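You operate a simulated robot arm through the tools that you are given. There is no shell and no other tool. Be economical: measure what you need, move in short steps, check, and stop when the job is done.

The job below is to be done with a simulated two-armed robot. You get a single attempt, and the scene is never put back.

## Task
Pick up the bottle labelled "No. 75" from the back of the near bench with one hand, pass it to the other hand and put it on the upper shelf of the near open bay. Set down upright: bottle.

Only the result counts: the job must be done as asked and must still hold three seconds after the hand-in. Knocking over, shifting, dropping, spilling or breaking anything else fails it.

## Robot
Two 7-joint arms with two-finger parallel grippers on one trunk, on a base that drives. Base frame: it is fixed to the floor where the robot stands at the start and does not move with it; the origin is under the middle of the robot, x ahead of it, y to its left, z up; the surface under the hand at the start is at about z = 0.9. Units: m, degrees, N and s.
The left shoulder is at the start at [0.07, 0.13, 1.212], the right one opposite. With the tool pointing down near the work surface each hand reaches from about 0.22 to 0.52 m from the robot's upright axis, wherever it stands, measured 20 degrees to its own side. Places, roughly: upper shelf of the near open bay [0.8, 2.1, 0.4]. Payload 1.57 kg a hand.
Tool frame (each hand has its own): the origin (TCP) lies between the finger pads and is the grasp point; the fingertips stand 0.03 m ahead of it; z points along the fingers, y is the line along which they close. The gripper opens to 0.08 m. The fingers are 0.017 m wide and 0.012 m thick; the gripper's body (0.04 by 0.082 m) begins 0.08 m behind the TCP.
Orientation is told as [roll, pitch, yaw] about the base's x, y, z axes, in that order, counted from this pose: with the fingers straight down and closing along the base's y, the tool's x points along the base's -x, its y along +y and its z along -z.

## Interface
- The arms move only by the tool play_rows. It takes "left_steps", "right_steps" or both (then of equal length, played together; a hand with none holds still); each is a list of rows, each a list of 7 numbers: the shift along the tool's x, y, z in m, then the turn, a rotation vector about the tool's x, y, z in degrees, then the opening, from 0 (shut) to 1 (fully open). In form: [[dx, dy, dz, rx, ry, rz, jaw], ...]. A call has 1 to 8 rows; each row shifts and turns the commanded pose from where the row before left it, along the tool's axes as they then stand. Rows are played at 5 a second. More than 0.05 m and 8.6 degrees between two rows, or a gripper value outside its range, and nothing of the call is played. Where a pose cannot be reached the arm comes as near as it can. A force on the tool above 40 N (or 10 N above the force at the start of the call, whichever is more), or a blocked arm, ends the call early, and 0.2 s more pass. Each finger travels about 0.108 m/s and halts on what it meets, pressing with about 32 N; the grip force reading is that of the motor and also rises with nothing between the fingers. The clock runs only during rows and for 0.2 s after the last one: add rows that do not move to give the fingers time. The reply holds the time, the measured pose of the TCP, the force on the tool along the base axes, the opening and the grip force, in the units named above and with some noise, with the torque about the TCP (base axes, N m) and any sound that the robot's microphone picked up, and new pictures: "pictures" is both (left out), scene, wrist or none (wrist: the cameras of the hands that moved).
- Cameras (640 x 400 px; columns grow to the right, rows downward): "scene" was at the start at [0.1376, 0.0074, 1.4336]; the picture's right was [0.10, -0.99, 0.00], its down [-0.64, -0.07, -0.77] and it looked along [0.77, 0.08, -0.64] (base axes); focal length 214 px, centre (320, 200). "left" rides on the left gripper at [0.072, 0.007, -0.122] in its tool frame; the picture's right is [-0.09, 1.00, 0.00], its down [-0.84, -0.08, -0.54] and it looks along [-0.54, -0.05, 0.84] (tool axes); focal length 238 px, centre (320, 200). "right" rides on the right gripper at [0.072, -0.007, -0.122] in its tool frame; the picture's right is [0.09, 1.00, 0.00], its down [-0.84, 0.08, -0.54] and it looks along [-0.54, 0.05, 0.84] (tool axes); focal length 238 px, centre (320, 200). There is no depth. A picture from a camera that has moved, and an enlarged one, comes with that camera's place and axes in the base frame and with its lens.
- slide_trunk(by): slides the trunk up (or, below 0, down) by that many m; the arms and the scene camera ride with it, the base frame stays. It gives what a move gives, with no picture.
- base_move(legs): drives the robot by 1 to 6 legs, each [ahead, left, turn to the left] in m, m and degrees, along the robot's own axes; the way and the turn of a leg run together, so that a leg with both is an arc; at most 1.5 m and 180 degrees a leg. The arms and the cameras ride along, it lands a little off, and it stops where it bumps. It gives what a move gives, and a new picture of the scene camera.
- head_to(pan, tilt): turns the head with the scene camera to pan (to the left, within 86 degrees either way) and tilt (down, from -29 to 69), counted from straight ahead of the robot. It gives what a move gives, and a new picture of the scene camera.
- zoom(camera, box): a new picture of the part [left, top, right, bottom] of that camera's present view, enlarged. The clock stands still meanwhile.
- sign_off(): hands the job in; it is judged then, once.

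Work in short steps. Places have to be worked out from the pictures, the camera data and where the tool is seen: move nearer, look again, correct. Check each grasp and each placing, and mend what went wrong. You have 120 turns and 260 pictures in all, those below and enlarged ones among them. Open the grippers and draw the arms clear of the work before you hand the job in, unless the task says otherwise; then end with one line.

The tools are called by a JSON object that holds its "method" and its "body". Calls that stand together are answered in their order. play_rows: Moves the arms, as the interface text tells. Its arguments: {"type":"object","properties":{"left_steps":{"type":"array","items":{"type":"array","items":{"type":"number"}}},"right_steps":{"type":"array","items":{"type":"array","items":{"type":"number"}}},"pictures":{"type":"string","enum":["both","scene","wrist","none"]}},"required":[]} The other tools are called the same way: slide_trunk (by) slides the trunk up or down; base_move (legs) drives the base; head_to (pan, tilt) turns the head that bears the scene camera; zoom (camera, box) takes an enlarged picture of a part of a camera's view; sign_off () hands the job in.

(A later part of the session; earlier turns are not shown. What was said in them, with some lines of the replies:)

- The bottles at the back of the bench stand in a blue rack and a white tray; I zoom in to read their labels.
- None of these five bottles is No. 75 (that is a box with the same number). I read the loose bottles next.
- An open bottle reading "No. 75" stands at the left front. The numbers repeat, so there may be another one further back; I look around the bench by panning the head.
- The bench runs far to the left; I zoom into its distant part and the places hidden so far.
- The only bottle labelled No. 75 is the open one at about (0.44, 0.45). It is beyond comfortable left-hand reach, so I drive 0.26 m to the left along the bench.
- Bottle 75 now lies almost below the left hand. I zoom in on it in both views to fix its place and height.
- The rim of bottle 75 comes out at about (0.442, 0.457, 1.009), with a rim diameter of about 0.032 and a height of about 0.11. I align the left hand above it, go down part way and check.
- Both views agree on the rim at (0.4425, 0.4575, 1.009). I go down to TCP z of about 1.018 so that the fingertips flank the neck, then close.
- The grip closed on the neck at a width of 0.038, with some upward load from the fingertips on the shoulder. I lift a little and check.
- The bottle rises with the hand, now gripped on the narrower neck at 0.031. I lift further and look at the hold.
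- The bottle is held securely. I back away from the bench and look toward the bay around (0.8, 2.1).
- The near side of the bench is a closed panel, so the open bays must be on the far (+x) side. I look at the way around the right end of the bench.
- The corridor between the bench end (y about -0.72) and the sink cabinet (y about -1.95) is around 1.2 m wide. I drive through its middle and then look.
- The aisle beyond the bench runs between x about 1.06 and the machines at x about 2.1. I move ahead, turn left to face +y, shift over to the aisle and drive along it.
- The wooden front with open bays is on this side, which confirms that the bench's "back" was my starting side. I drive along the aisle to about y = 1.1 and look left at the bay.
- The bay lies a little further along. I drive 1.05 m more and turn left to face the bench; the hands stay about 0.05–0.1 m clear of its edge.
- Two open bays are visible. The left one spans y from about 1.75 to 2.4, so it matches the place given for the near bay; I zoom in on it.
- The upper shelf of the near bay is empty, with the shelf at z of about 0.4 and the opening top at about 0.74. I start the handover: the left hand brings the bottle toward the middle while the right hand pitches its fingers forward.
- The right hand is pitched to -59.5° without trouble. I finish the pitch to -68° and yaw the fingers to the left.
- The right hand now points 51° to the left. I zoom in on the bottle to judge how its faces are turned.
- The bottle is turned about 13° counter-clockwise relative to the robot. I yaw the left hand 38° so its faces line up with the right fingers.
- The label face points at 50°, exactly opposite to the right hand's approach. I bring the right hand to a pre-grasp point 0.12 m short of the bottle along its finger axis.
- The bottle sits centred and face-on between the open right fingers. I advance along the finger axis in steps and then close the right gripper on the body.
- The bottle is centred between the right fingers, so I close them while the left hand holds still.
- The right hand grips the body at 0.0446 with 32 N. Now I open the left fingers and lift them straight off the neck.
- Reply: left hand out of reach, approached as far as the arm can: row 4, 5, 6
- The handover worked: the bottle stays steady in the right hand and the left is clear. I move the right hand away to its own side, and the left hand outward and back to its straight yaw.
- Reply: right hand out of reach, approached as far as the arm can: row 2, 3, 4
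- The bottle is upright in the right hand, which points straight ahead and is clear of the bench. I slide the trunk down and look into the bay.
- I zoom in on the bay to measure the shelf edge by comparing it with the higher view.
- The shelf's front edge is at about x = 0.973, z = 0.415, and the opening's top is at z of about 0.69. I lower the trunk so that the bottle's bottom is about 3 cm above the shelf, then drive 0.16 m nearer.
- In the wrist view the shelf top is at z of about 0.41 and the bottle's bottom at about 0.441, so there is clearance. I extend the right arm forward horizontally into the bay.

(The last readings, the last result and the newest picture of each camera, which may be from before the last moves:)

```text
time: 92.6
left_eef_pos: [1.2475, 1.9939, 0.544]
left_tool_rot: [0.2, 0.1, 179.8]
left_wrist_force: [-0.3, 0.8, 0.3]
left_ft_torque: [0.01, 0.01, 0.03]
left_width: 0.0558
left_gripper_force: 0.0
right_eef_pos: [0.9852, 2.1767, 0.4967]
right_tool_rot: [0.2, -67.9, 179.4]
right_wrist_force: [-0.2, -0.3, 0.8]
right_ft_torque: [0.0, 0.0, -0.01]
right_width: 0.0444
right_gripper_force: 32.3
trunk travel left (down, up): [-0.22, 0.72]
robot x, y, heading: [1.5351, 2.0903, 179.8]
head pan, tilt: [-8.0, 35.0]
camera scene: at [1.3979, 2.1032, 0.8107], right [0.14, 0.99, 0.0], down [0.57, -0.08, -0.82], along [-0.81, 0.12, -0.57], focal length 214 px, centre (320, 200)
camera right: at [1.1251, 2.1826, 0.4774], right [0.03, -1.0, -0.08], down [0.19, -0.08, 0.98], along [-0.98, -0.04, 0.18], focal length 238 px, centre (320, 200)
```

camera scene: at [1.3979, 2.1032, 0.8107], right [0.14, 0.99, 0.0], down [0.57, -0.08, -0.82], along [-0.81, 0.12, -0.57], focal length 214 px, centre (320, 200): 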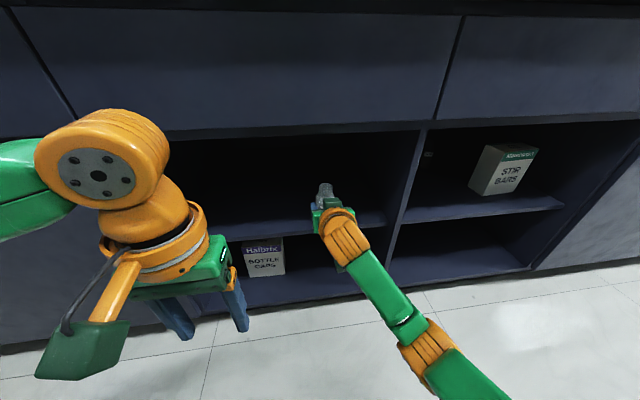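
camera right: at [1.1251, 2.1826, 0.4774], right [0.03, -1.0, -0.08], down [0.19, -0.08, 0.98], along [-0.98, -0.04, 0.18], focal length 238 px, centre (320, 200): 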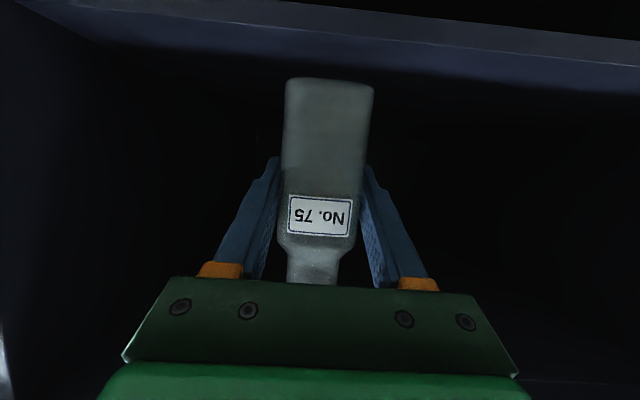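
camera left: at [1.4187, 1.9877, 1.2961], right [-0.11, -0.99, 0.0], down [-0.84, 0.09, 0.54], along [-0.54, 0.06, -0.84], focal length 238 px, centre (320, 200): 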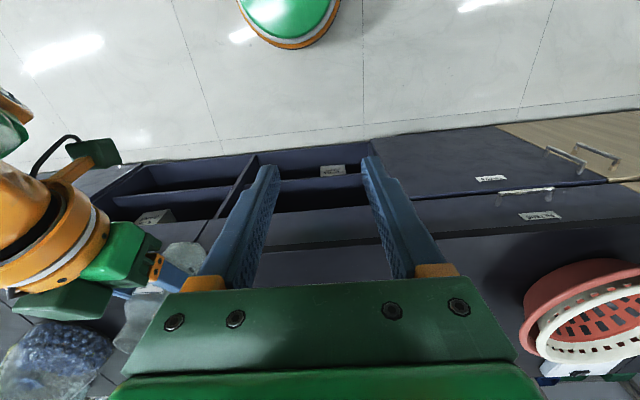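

The bottle now hangs over the shelf edge with free clearance. I extend further toward x of about 0.89.

{"method": "play_rows", "body": {"right_steps": [[-0.0131, 0, 0.0324, 0, 0, 0, 0.4], [-0.0131, 0, 0.0324, 0, 0, 0, 0.4], [-0.0094, 0, 0.0232, 0, 0, 0, 0.4], [0, 0, 0, 0, 0, 0, 0.4]]}}

```text
time: 93.6
left_eef_pos: [1.2487, 1.9921, 0.5438]
left_tool_rot: [0.0, 0.1, 179.8]
left_wrist_force: [1.0, 0.9, 0.8]
left_ft_torque: [0.02, 0.0, 0.01]
left_width: 0.0559
left_gripper_force: 0.1
right_eef_pos: [0.8944, 2.1789, 0.4975]
right_tool_rot: [0.4, -68.0, 179.4]
right_wrist_force: [0.2, -0.6, 1.0]
right_ft_torque: [-0.03, 0.03, -0.04]
right_width: 0.0447
right_gripper_force: 32.3
trunk travel left (down, up): [-0.22, 0.72]
robot x, y, heading: [1.5315, 2.0923, 179.5]
head pan, tilt: [-8.0, 35.0]
camera scene: at [1.3979, 2.1032, 0.8107], right [0.14, 0.99, 0.0], down [0.57, -0.08, -0.82], along [-0.81, 0.12, -0.57], focal length 214 px, centre (320, 200)
camera right: at [1.0339, 2.1831, 0.4762], right [0.03, -1.0, -0.08], down [0.19, -0.08, 0.98], along [-0.98, -0.04, 0.18], focal length 238 px, centre (320, 200)
```

scene: 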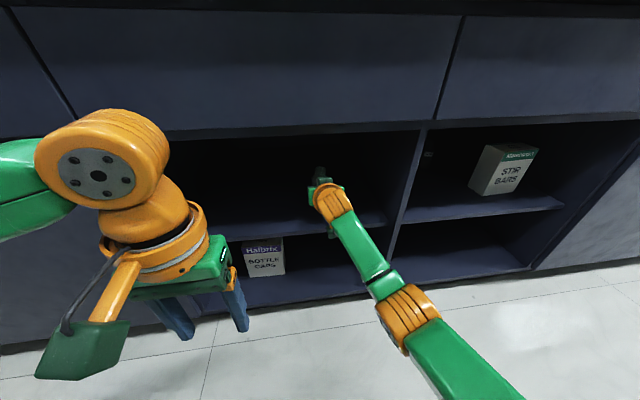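
right: 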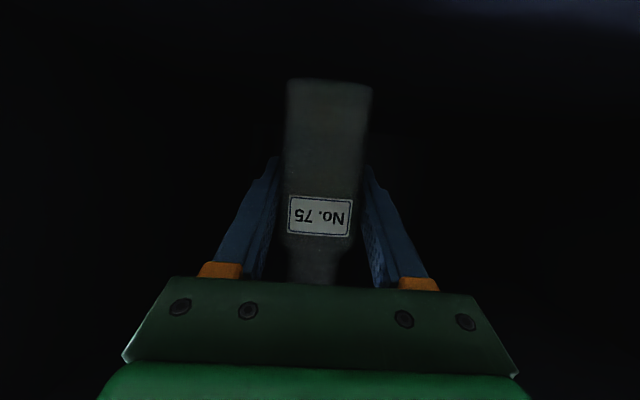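

The bottle is now about 5 cm inside the shelf edge. I lower it 2 cm and then in small steps, watching the force.

{"method": "play_rows", "body": {"right_steps": [[0.0093, 0, 0.0037, 0, 0, 0, 0.4], [0.0093, 0, 0.0037, 0, 0, 0, 0.4], [0, 0, 0, 0, 0, 0, 0.4]], "pictures": "none"}}

{"method": "play_rows", "body": {"right_steps": [[0.0028, 0, 0.0011, 0, 0, 0, 0.4], [0, 0, 0, 0, 0, 0, 0.4]], "pictures": "none"}}

{"method": "play_rows", "body": {"right_steps": [[0.0028, 0, 0.0011, 0, 0, 0, 0.4], [0, 0, 0, 0, 0, 0, 0.4]], "pictures": "none"}}

```text
time: 94.4
left_eef_pos: [1.2492, 1.9934, 0.5444]
left_tool_rot: [-0.1, 0.1, 179.8]
left_wrist_force: [-0.1, -0.4, -0.3]
left_ft_torque: [-0.02, -0.03, -0.01]
left_width: 0.0558
left_gripper_force: 0.1
right_eef_pos: [0.8926, 2.1782, 0.4778]
right_tool_rot: [0.3, -67.9, 179.3]
right_wrist_force: [-0.3, 0.4, 0.6]
right_ft_torque: [-0.01, 0.01, 0.01]
right_width: 0.0449
right_gripper_force: 32.2
trunk travel left (down, up): [-0.22, 0.72]
robot x, y, heading: [1.5324, 2.0884, 179.5]
head pan, tilt: [-8.0, 35.0]
```

```text
time: 95.0
left_eef_pos: [1.2481, 1.9922, 0.5438]
left_tool_rot: [0.0, 0.1, 179.8]
left_wrist_force: [-0.3, -0.3, 0.6]
left_ft_torque: [0.03, 0.03, 0.01]
left_width: 0.0558
left_gripper_force: 0.2
right_eef_pos: [0.8944, 2.1787, 0.4745]
right_tool_rot: [0.3, -67.9, 179.4]
right_wrist_force: [0.5, 0.3, 0.0]
right_ft_torque: [0.05, -0.02, -0.01]
right_width: 0.0446
right_gripper_force: 31.9
trunk travel left (down, up): [-0.22, 0.72]
robot x, y, heading: [1.5318, 2.0937, 179.4]
head pan, tilt: [-8.0, 35.0]
```

```text
time: 95.6
left_eef_pos: [1.2479, 1.9934, 0.5427]
left_tool_rot: [0.0, 0.0, 179.8]
left_wrist_force: [0.3, 0.5, -1.1]
left_ft_torque: [0.0, 0.0, 0.0]
left_width: 0.056
left_gripper_force: 0.1
right_eef_pos: [0.8936, 2.1801, 0.4719]
right_tool_rot: [0.1, -67.9, 179.4]
right_wrist_force: [0.2, -0.5, 0.1]
right_ft_torque: [-0.03, -0.01, -0.02]
right_width: 0.0444
right_gripper_force: 31.6
trunk travel left (down, up): [-0.22, 0.72]
robot x, y, heading: [1.5341, 2.0911, 179.7]
head pan, tilt: [-8.0, 35.0]
```

There is no contact yet at TCP z = 0.472. I continue down in small steps.

{"method": "play_rows", "body": {"right_steps": [[0.0028, 0, 0.0011, 0, 0, 0, 0.4], [0, 0, 0, 0, 0, 0, 0.4]], "pictures": "none"}}

{"method": "play_rows", "body": {"right_steps": [[0.0028, 0, 0.0011, 0, 0, 0, 0.4], [0, 0, 0, 0, 0, 0, 0.4]], "pictures": "wrist"}}

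{"method": "zoom", "body": {"camera": "scene", "box": [260, 140, 400, 250]}}

```text
time: 96.2
left_eef_pos: [1.2481, 1.9925, 0.5443]
left_tool_rot: [0.0, 0.2, 179.9]
left_wrist_force: [0.1, 0.7, 0.0]
left_ft_torque: [0.02, -0.01, 0.0]
left_width: 0.0561
left_gripper_force: 0.0
right_eef_pos: [0.8949, 2.1777, 0.4689]
right_tool_rot: [0.2, -67.9, 179.5]
right_wrist_force: [-0.1, 0.3, -0.3]
right_ft_torque: [-0.01, -0.04, 0.03]
right_width: 0.0445
right_gripper_force: 32.0
trunk travel left (down, up): [-0.22, 0.72]
robot x, y, heading: [1.5348, 2.0896, 179.6]
head pan, tilt: [-8.0, 35.0]
```

```text
time: 96.8
left_eef_pos: [1.248, 1.9927, 0.5446]
left_tool_rot: [-0.1, 0.1, 179.8]
left_wrist_force: [0.3, -0.2, 0.1]
left_ft_torque: [0.02, 0.01, 0.01]
left_width: 0.056
left_gripper_force: 0.0
right_eef_pos: [0.893, 2.1777, 0.4671]
right_tool_rot: [0.2, -67.9, 179.4]
right_wrist_force: [-0.1, -0.2, -0.2]
right_ft_torque: [-0.03, 0.0, 0.0]
right_width: 0.0448
right_gripper_force: 31.7
trunk travel left (down, up): [-0.22, 0.72]
robot x, y, heading: [1.5301, 2.091, 179.9]
head pan, tilt: [-8.0, 35.0]
camera right: at [1.0345, 2.1838, 0.4456], right [0.03, -1.0, -0.08], down [0.19, -0.08, 0.98], along [-0.98, -0.04, 0.18], focal length 238 px, centre (320, 200)
```

right: 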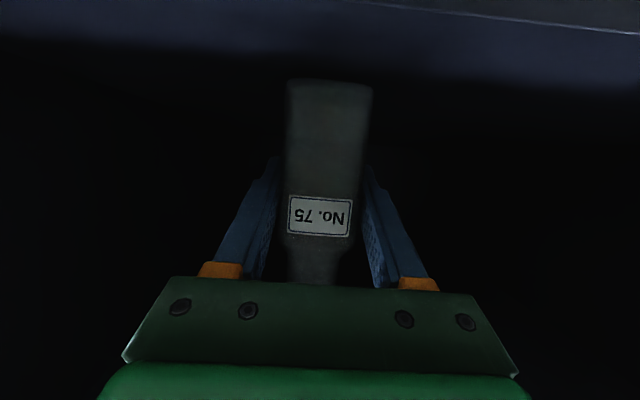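

```text
3.64 times, centred on (330, 195) of scene
camera zoom: at [1.3979, 2.1032, 0.8107], right [0.14, 0.99, 0.0], down [0.57, -0.08, -0.82], along [-0.81, 0.12, -0.57], focal length 780 px, centre (284, 218)
```

zoom: 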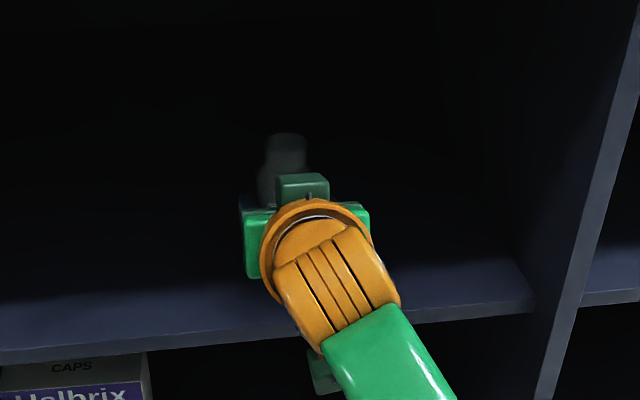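

Still no contact. The camera housing (z about 0.445) sits outside the shelf edge, so nothing is in the way. I keep lowering with 2 mm steps.

{"method": "play_rows", "body": {"right_steps": [[0.0019, 0, 0.0007, 0, 0, 0, 0.4], [0.0019, 0, 0.0007, 0, 0, 0, 0.4], [0, 0, 0, 0, 0, 0, 0.4]], "pictures": "none"}}

{"method": "play_rows", "body": {"right_steps": [[0.0019, 0, 0.0007, 0, 0, 0, 0.4], [0, 0, 0, 0, 0, 0, 0.4]], "pictures": "none"}}

{"method": "play_rows", "body": {"right_steps": [[0.0019, 0, 0.0007, 0, 0, 0, 0.4], [0, 0, 0, 0, 0, 0, 0.4]], "pictures": "none"}}

```text
time: 97.6
left_eef_pos: [1.249, 1.9926, 0.544]
left_tool_rot: [-0.1, 0.1, 179.8]
left_wrist_force: [0.3, 0.0, 0.2]
left_ft_torque: [0.04, 0.0, -0.02]
left_width: 0.056
left_gripper_force: 0.0
right_eef_pos: [0.8943, 2.1795, 0.4621]
right_tool_rot: [0.2, -67.9, 179.4]
right_wrist_force: [0.3, 0.2, -0.3]
right_ft_torque: [0.01, -0.01, 0.0]
right_width: 0.0446
right_gripper_force: 31.7
trunk travel left (down, up): [-0.22, 0.72]
robot x, y, heading: [1.5316, 2.0914, 179.7]
head pan, tilt: [-8.0, 35.0]
```

```text
time: 98.2
left_eef_pos: [1.2483, 1.9935, 0.5441]
left_tool_rot: [0.0, 0.1, 179.8]
left_wrist_force: [0.5, -0.2, -0.5]
left_ft_torque: [0.0, -0.02, 0.01]
left_width: 0.0559
left_gripper_force: 0.1
right_eef_pos: [0.8947, 2.178, 0.4596]
right_tool_rot: [0.2, -67.9, 179.4]
right_wrist_force: [-0.2, -0.2, -0.1]
right_ft_torque: [0.0, 0.0, 0.0]
right_width: 0.0447
right_gripper_force: 32.0
trunk travel left (down, up): [-0.22, 0.72]
robot x, y, heading: [1.5323, 2.091, 179.9]
head pan, tilt: [-8.0, 35.0]
```

```text
time: 98.8
left_eef_pos: [1.2489, 1.9925, 0.5438]
left_tool_rot: [0.0, 0.1, 179.8]
left_wrist_force: [0.2, -0.5, 0.1]
left_ft_torque: [0.03, 0.03, -0.04]
left_width: 0.0563
left_gripper_force: 0.0
right_eef_pos: [0.8934, 2.1789, 0.458]
right_tool_rot: [0.3, -67.9, 179.5]
right_wrist_force: [0.5, -0.5, 1.0]
right_ft_torque: [-0.01, -0.03, -0.01]
right_width: 0.0447
right_gripper_force: 32.0
trunk travel left (down, up): [-0.22, 0.72]
robot x, y, heading: [1.5329, 2.0902, 179.7]
head pan, tilt: [-8.0, 35.0]
```

No contact yet at 0.458, so I keep going in 2 mm steps.

{"method": "play_rows", "body": {"right_steps": [[0.0019, 0, 0.0007, 0, 0, 0, 0.4], [0, 0, 0, 0, 0, 0, 0.4]], "pictures": "none"}}

{"method": "play_rows", "body": {"right_steps": [[0.0019, 0, 0.0007, 0, 0, 0, 0.4], [0, 0, 0, 0, 0, 0, 0.4]], "pictures": "none"}}

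{"method": "play_rows", "body": {"right_steps": [[0.0019, 0, 0.0007, 0, 0, 0, 0.4], [0, 0, 0, 0, 0, 0, 0.4]], "pictures": "wrist"}}

```text
time: 99.4
left_eef_pos: [1.2476, 1.9932, 0.5445]
left_tool_rot: [0.0, -0.1, 179.8]
left_wrist_force: [-0.8, 0.5, 0.0]
left_ft_torque: [0.02, 0.01, 0.02]
left_width: 0.0563
left_gripper_force: 0.0
right_eef_pos: [0.8955, 2.1783, 0.4568]
right_tool_rot: [-0.1, -68.0, 179.5]
right_wrist_force: [-2.1, -0.1, 2.8]
right_ft_torque: [0.09, 0.1, 0.01]
right_width: 0.0449
right_gripper_force: 32.0
trunk travel left (down, up): [-0.22, 0.72]
robot x, y, heading: [1.5341, 2.0895, 179.9]
head pan, tilt: [-8.0, 35.0]
```

```text
time: 100.0
left_eef_pos: [1.2497, 1.9925, 0.5435]
left_tool_rot: [-0.1, -0.1, 179.8]
left_wrist_force: [0.0, -0.2, -0.5]
left_ft_torque: [0.0, 0.01, -0.03]
left_width: 0.0559
left_gripper_force: 0.1
right_eef_pos: [0.8964, 2.1782, 0.4561]
right_tool_rot: [0.1, -68.2, 179.5]
right_wrist_force: [-4.2, 2.8, 10.3]
right_ft_torque: [0.28, 0.27, 0.02]
right_width: 0.0446
right_gripper_force: 31.9
trunk travel left (down, up): [-0.22, 0.72]
robot x, y, heading: [1.5327, 2.0904, 179.8]
head pan, tilt: [-8.0, 35.0]
```

```text
time: 100.6
left_eef_pos: [1.2516, 1.9935, 0.5448]
left_tool_rot: [0.0, -0.3, 179.7]
left_wrist_force: [0.2, -0.7, 0.4]
left_ft_torque: [0.0, -0.04, -0.01]
left_width: 0.056
left_gripper_force: 0.1
right_eef_pos: [0.8976, 2.178, 0.4555]
right_tool_rot: [0.1, -68.4, 179.3]
right_wrist_force: [-4.2, 3.1, 19.0]
right_ft_torque: [0.18, 0.12, -0.01]
right_width: 0.0442
right_gripper_force: 31.4
trunk travel left (down, up): [-0.22, 0.72]
robot x, y, heading: [1.5311, 2.0948, 179.5]
head pan, tilt: [-8.0, 35.0]
camera right: at [1.0366, 2.1834, 0.4342], right [0.03, -1.0, -0.08], down [0.2, -0.08, 0.98], along [-0.98, -0.04, 0.19], focal length 238 px, centre (320, 200)
```

right: 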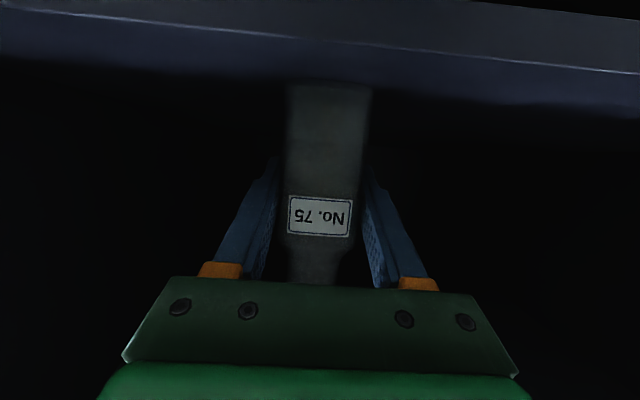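

The bottle stands on the shelf: 19 N upward with little torque. I relax about 3.5 mm so that the load is light, then open the fingers slowly.

{"method": "play_rows", "body": {"right_steps": [[-0.0032, 0, -0.0013, 0, 0, 0, 0.4], [0, 0, 0, 0, 0, 0, 0.4]], "pictures": "none"}}

{"method": "play_rows", "body": {"right_steps": [[0, 0, 0, 0, 0, 0, 0.58], [0, 0, 0, 0, 0, 0, 0.65], [0, 0, 0, 0, 0, 0, 0.8], [0, 0, 0, 0, 0, 0, 1], [0, 0, 0, 0, 0, 0, 1]], "pictures": "wrist"}}

```text
time: 101.2
left_eef_pos: [1.2502, 1.9923, 0.545]
left_tool_rot: [-0.1, 0.0, 179.9]
left_wrist_force: [-0.2, 0.6, 0.3]
left_ft_torque: [-0.02, -0.01, -0.03]
left_width: 0.056
left_gripper_force: 0.0
right_eef_pos: [0.8974, 2.1773, 0.4564]
right_tool_rot: [0.2, -68.0, 179.4]
right_wrist_force: [0.6, 1.8, 11.1]
right_ft_torque: [0.01, 0.11, -0.03]
right_width: 0.0447
right_gripper_force: 32.2
trunk travel left (down, up): [-0.22, 0.72]
robot x, y, heading: [1.5327, 2.0926, 180.1]
head pan, tilt: [-8.0, 35.0]
```

```text
time: 102.4
left_eef_pos: [1.248, 1.9919, 0.5449]
left_tool_rot: [0.0, 0.1, 179.8]
left_wrist_force: [-0.2, 0.9, -0.5]
left_ft_torque: [0.0, -0.03, 0.02]
left_width: 0.0561
left_gripper_force: 0.0
right_eef_pos: [0.8953, 2.1785, 0.4539]
right_tool_rot: [0.2, -67.9, 179.4]
right_wrist_force: [0.8, -0.1, -0.5]
right_ft_torque: [0.01, -0.02, 0.02]
right_width: 0.08
right_gripper_force: 0.1
trunk travel left (down, up): [-0.22, 0.72]
robot x, y, heading: [1.5335, 2.0924, 179.7]
head pan, tilt: [-8.0, 35.0]
camera right: at [1.0356, 2.1836, 0.434], right [0.03, -1.0, -0.08], down [0.19, -0.08, 0.98], along [-0.98, -0.04, 0.18], focal length 238 px, centre (320, 200)
```

right: 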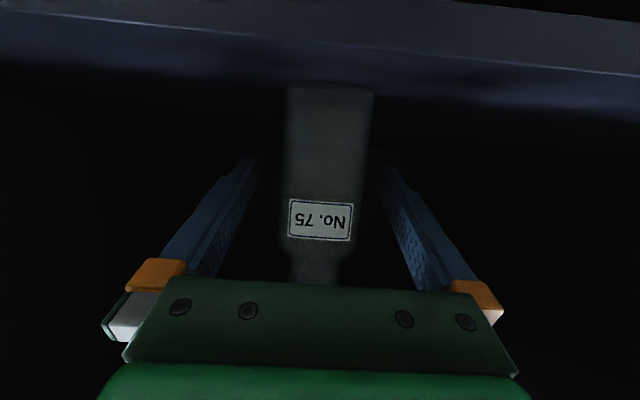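

The bottle stands free between the open fingers. I withdraw the hand straight back, slowly at first.

{"method": "play_rows", "body": {"right_steps": [[0.0056, 0, -0.0139, 0, 0, 0, 1], [0.0075, 0, -0.0185, 0, 0, 0, 1], [0.0112, 0, -0.0278, 0, 0, 0, 1], [0.015, 0, -0.0371, 0, 0, 0, 1], [0.015, 0, -0.0371, 0, 0, 0, 1], [0.015, 0, -0.0371, 0, 0, 0, 1], [0, 0, 0, 0, 0, 0, 1]]}}

{"method": "zoom", "body": {"camera": "right", "box": [200, 20, 440, 220]}}

{"method": "zoom", "body": {"camera": "scene", "box": [240, 130, 400, 250]}}

```text
time: 104.0
left_eef_pos: [1.2476, 1.9932, 0.5432]
left_tool_rot: [0.1, 0.1, 179.8]
left_wrist_force: [0.0, 0.2, -0.4]
left_ft_torque: [0.03, 0.02, -0.01]
left_width: 0.0561
left_gripper_force: 0.1
right_eef_pos: [1.0781, 2.1871, 0.455]
right_tool_rot: [-4.0, -68.3, -177.4]
right_wrist_force: [-0.1, 0.7, -0.2]
right_ft_torque: [-0.02, 0.02, 0.03]
right_width: 0.08
right_gripper_force: 0.1
trunk travel left (down, up): [-0.22, 0.72]
robot x, y, heading: [1.5341, 2.0888, 179.6]
head pan, tilt: [-8.0, 35.0]
camera scene: at [1.3981, 2.1032, 0.8107], right [0.14, 0.99, 0.0], down [0.57, -0.08, -0.82], along [-0.81, 0.12, -0.57], focal length 214 px, centre (320, 200)
camera right: at [1.2185, 2.1909, 0.4341], right [0.02, -0.99, -0.11], down [0.19, -0.11, 0.98], along [-0.98, -0.04, 0.19], focal length 238 px, centre (320, 200)
```

scene: 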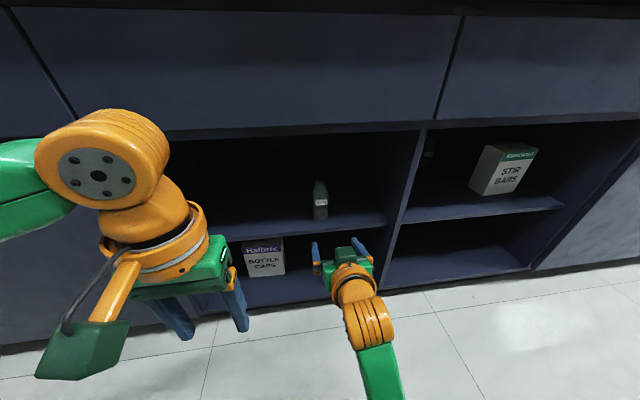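
right: 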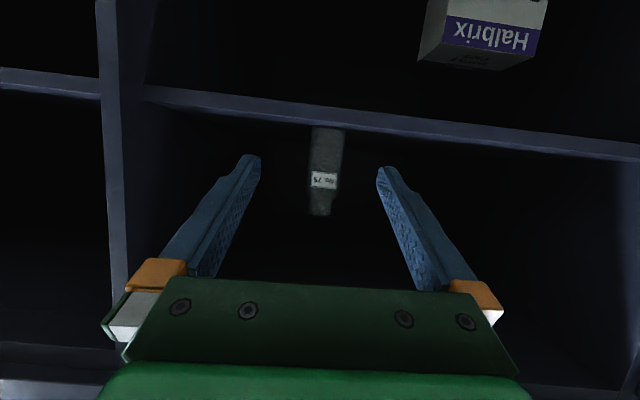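

```text
2.00 times, centred on (320, 120) of right
camera zoom: at [1.2185, 2.1909, 0.4341], right [0.02, -0.99, -0.11], down [0.19, -0.11, 0.98], along [-0.98, -0.04, 0.19], focal length 477 px, centre (320, 360)
```

zoom: 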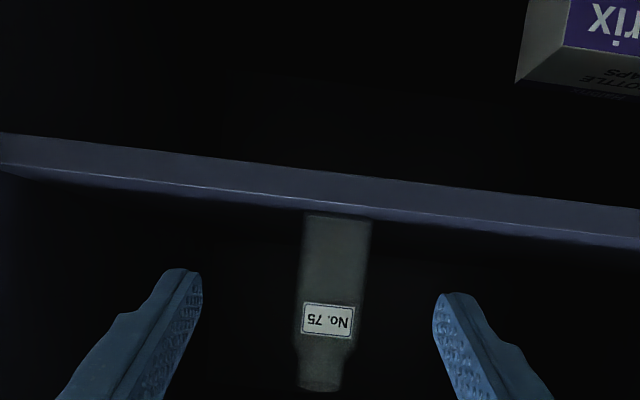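

```text
3.33 times, centred on (320, 190) of scene
camera zoom: at [1.3981, 2.1032, 0.8107], right [0.14, 0.99, 0.0], down [0.57, -0.08, -0.82], along [-0.81, 0.12, -0.57], focal length 715 px, centre (320, 233)
```

zoom: 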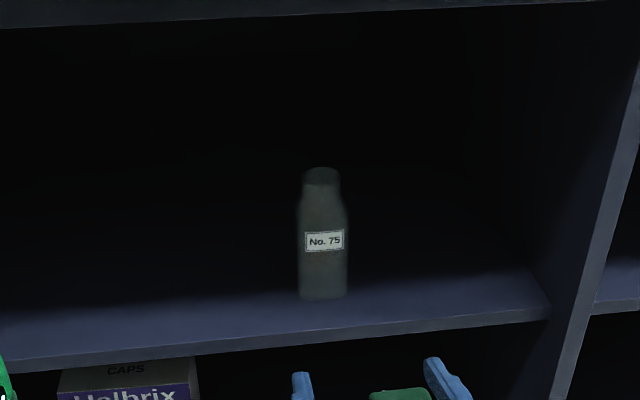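

Bottle No. 75 stands upright on the upper shelf of the near bay and both hands are empty. I open the left gripper and back the base away so both arms are clear.

{"method": "base_move", "body": {"legs": [[-0.13, 0, 0]]}}

{"method": "play_rows", "body": {"left_steps": [[0, 0, 0, 0, 0, 0, 1], [0, 0, 0, 0, 0, 0, 1], [0, 0, 0, 0, 0, 0, 1]], "pictures": "scene"}}

{"method": "zoom", "body": {"camera": "scene", "box": [240, 130, 400, 250]}}

```text
time: 105.3
left_eef_pos: [1.3769, 1.9919, 0.5443]
left_tool_rot: [-0.1, 0.2, 179.8]
left_wrist_force: [0.5, 1.3, 0.1]
left_ft_torque: [0.01, 0.02, -0.03]
left_width: 0.0561
left_gripper_force: 0.0
right_eef_pos: [1.2081, 2.1835, 0.4528]
right_tool_rot: [-3.9, -67.7, -177.1]
right_wrist_force: [0.0, 0.1, 0.1]
right_ft_torque: [0.01, -0.03, -0.03]
right_width: 0.0801
right_gripper_force: 0.0
trunk travel left (down, up): [-0.22, 0.72]
robot x, y, heading: [1.6635, 2.0908, 179.6]
head pan, tilt: [-8.0, 35.0]
camera scene: at [1.5267, 2.1026, 0.8107], right [0.14, 0.99, 0.0], down [0.57, -0.08, -0.82], along [-0.81, 0.12, -0.57], focal length 214 px, centre (320, 200)
```

scene: 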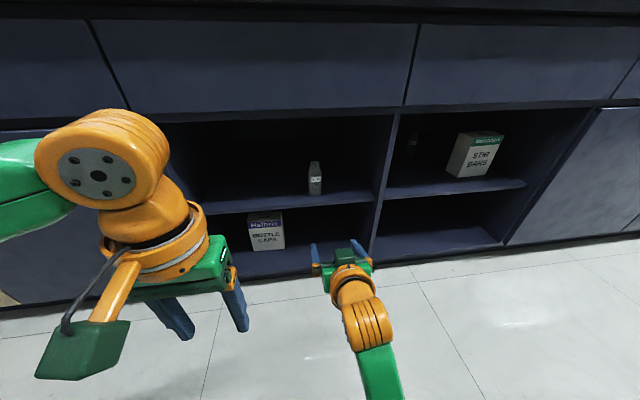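

```text
time: 106.1
left_eef_pos: [1.3763, 1.9918, 0.544]
left_tool_rot: [0.1, 0.1, 179.7]
left_wrist_force: [-0.1, -0.1, 0.2]
left_ft_torque: [0.01, -0.01, -0.02]
left_width: 0.0801
left_gripper_force: 0.1
right_eef_pos: [1.2083, 2.1846, 0.4508]
right_tool_rot: [-4.8, -67.7, -176.3]
right_wrist_force: [-0.1, 1.0, -0.5]
right_ft_torque: [0.01, -0.01, -0.01]
right_width: 0.0803
right_gripper_force: 0.1
trunk travel left (down, up): [-0.22, 0.72]
robot x, y, heading: [1.6627, 2.0929, 179.6]
head pan, tilt: [-8.0, 35.0]
camera scene: at [1.5266, 2.1026, 0.8107], right [0.14, 0.99, 0.0], down [0.57, -0.08, -0.82], along [-0.81, 0.12, -0.57], focal length 214 px, centre (320, 200)
```

scene: 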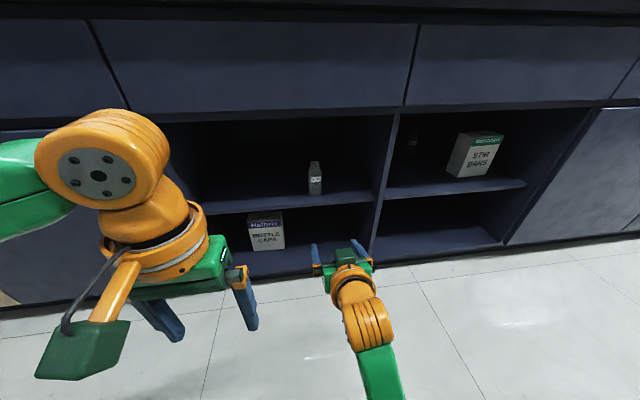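

```text
3.33 times, centred on (320, 190) of scene
camera zoom: at [1.5266, 2.1026, 0.8107], right [0.14, 0.99, 0.0], down [0.57, -0.08, -0.82], along [-0.81, 0.12, -0.57], focal length 715 px, centre (320, 233)
```

zoom: 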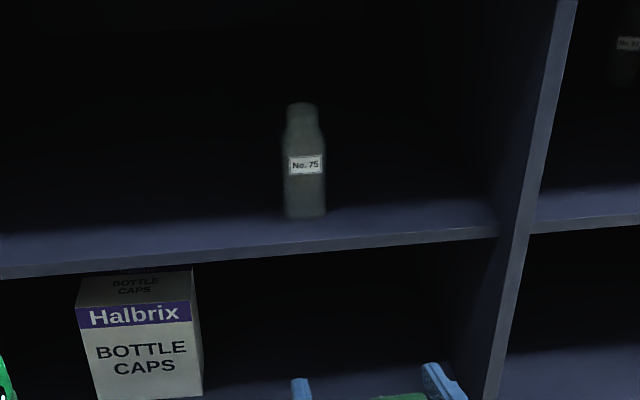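

The bottle stands steady and upright on the shelf, and both grippers are open and clear of the bench. I hand the job in.

{"method": "sign_off", "body": {}}

```text
The job is handed in.
```

Bottle No. 75 was picked up with the left hand, passed to the right, and set down upright on the upper shelf of the near open bay; nothing else was knocked over or moved that I could see.
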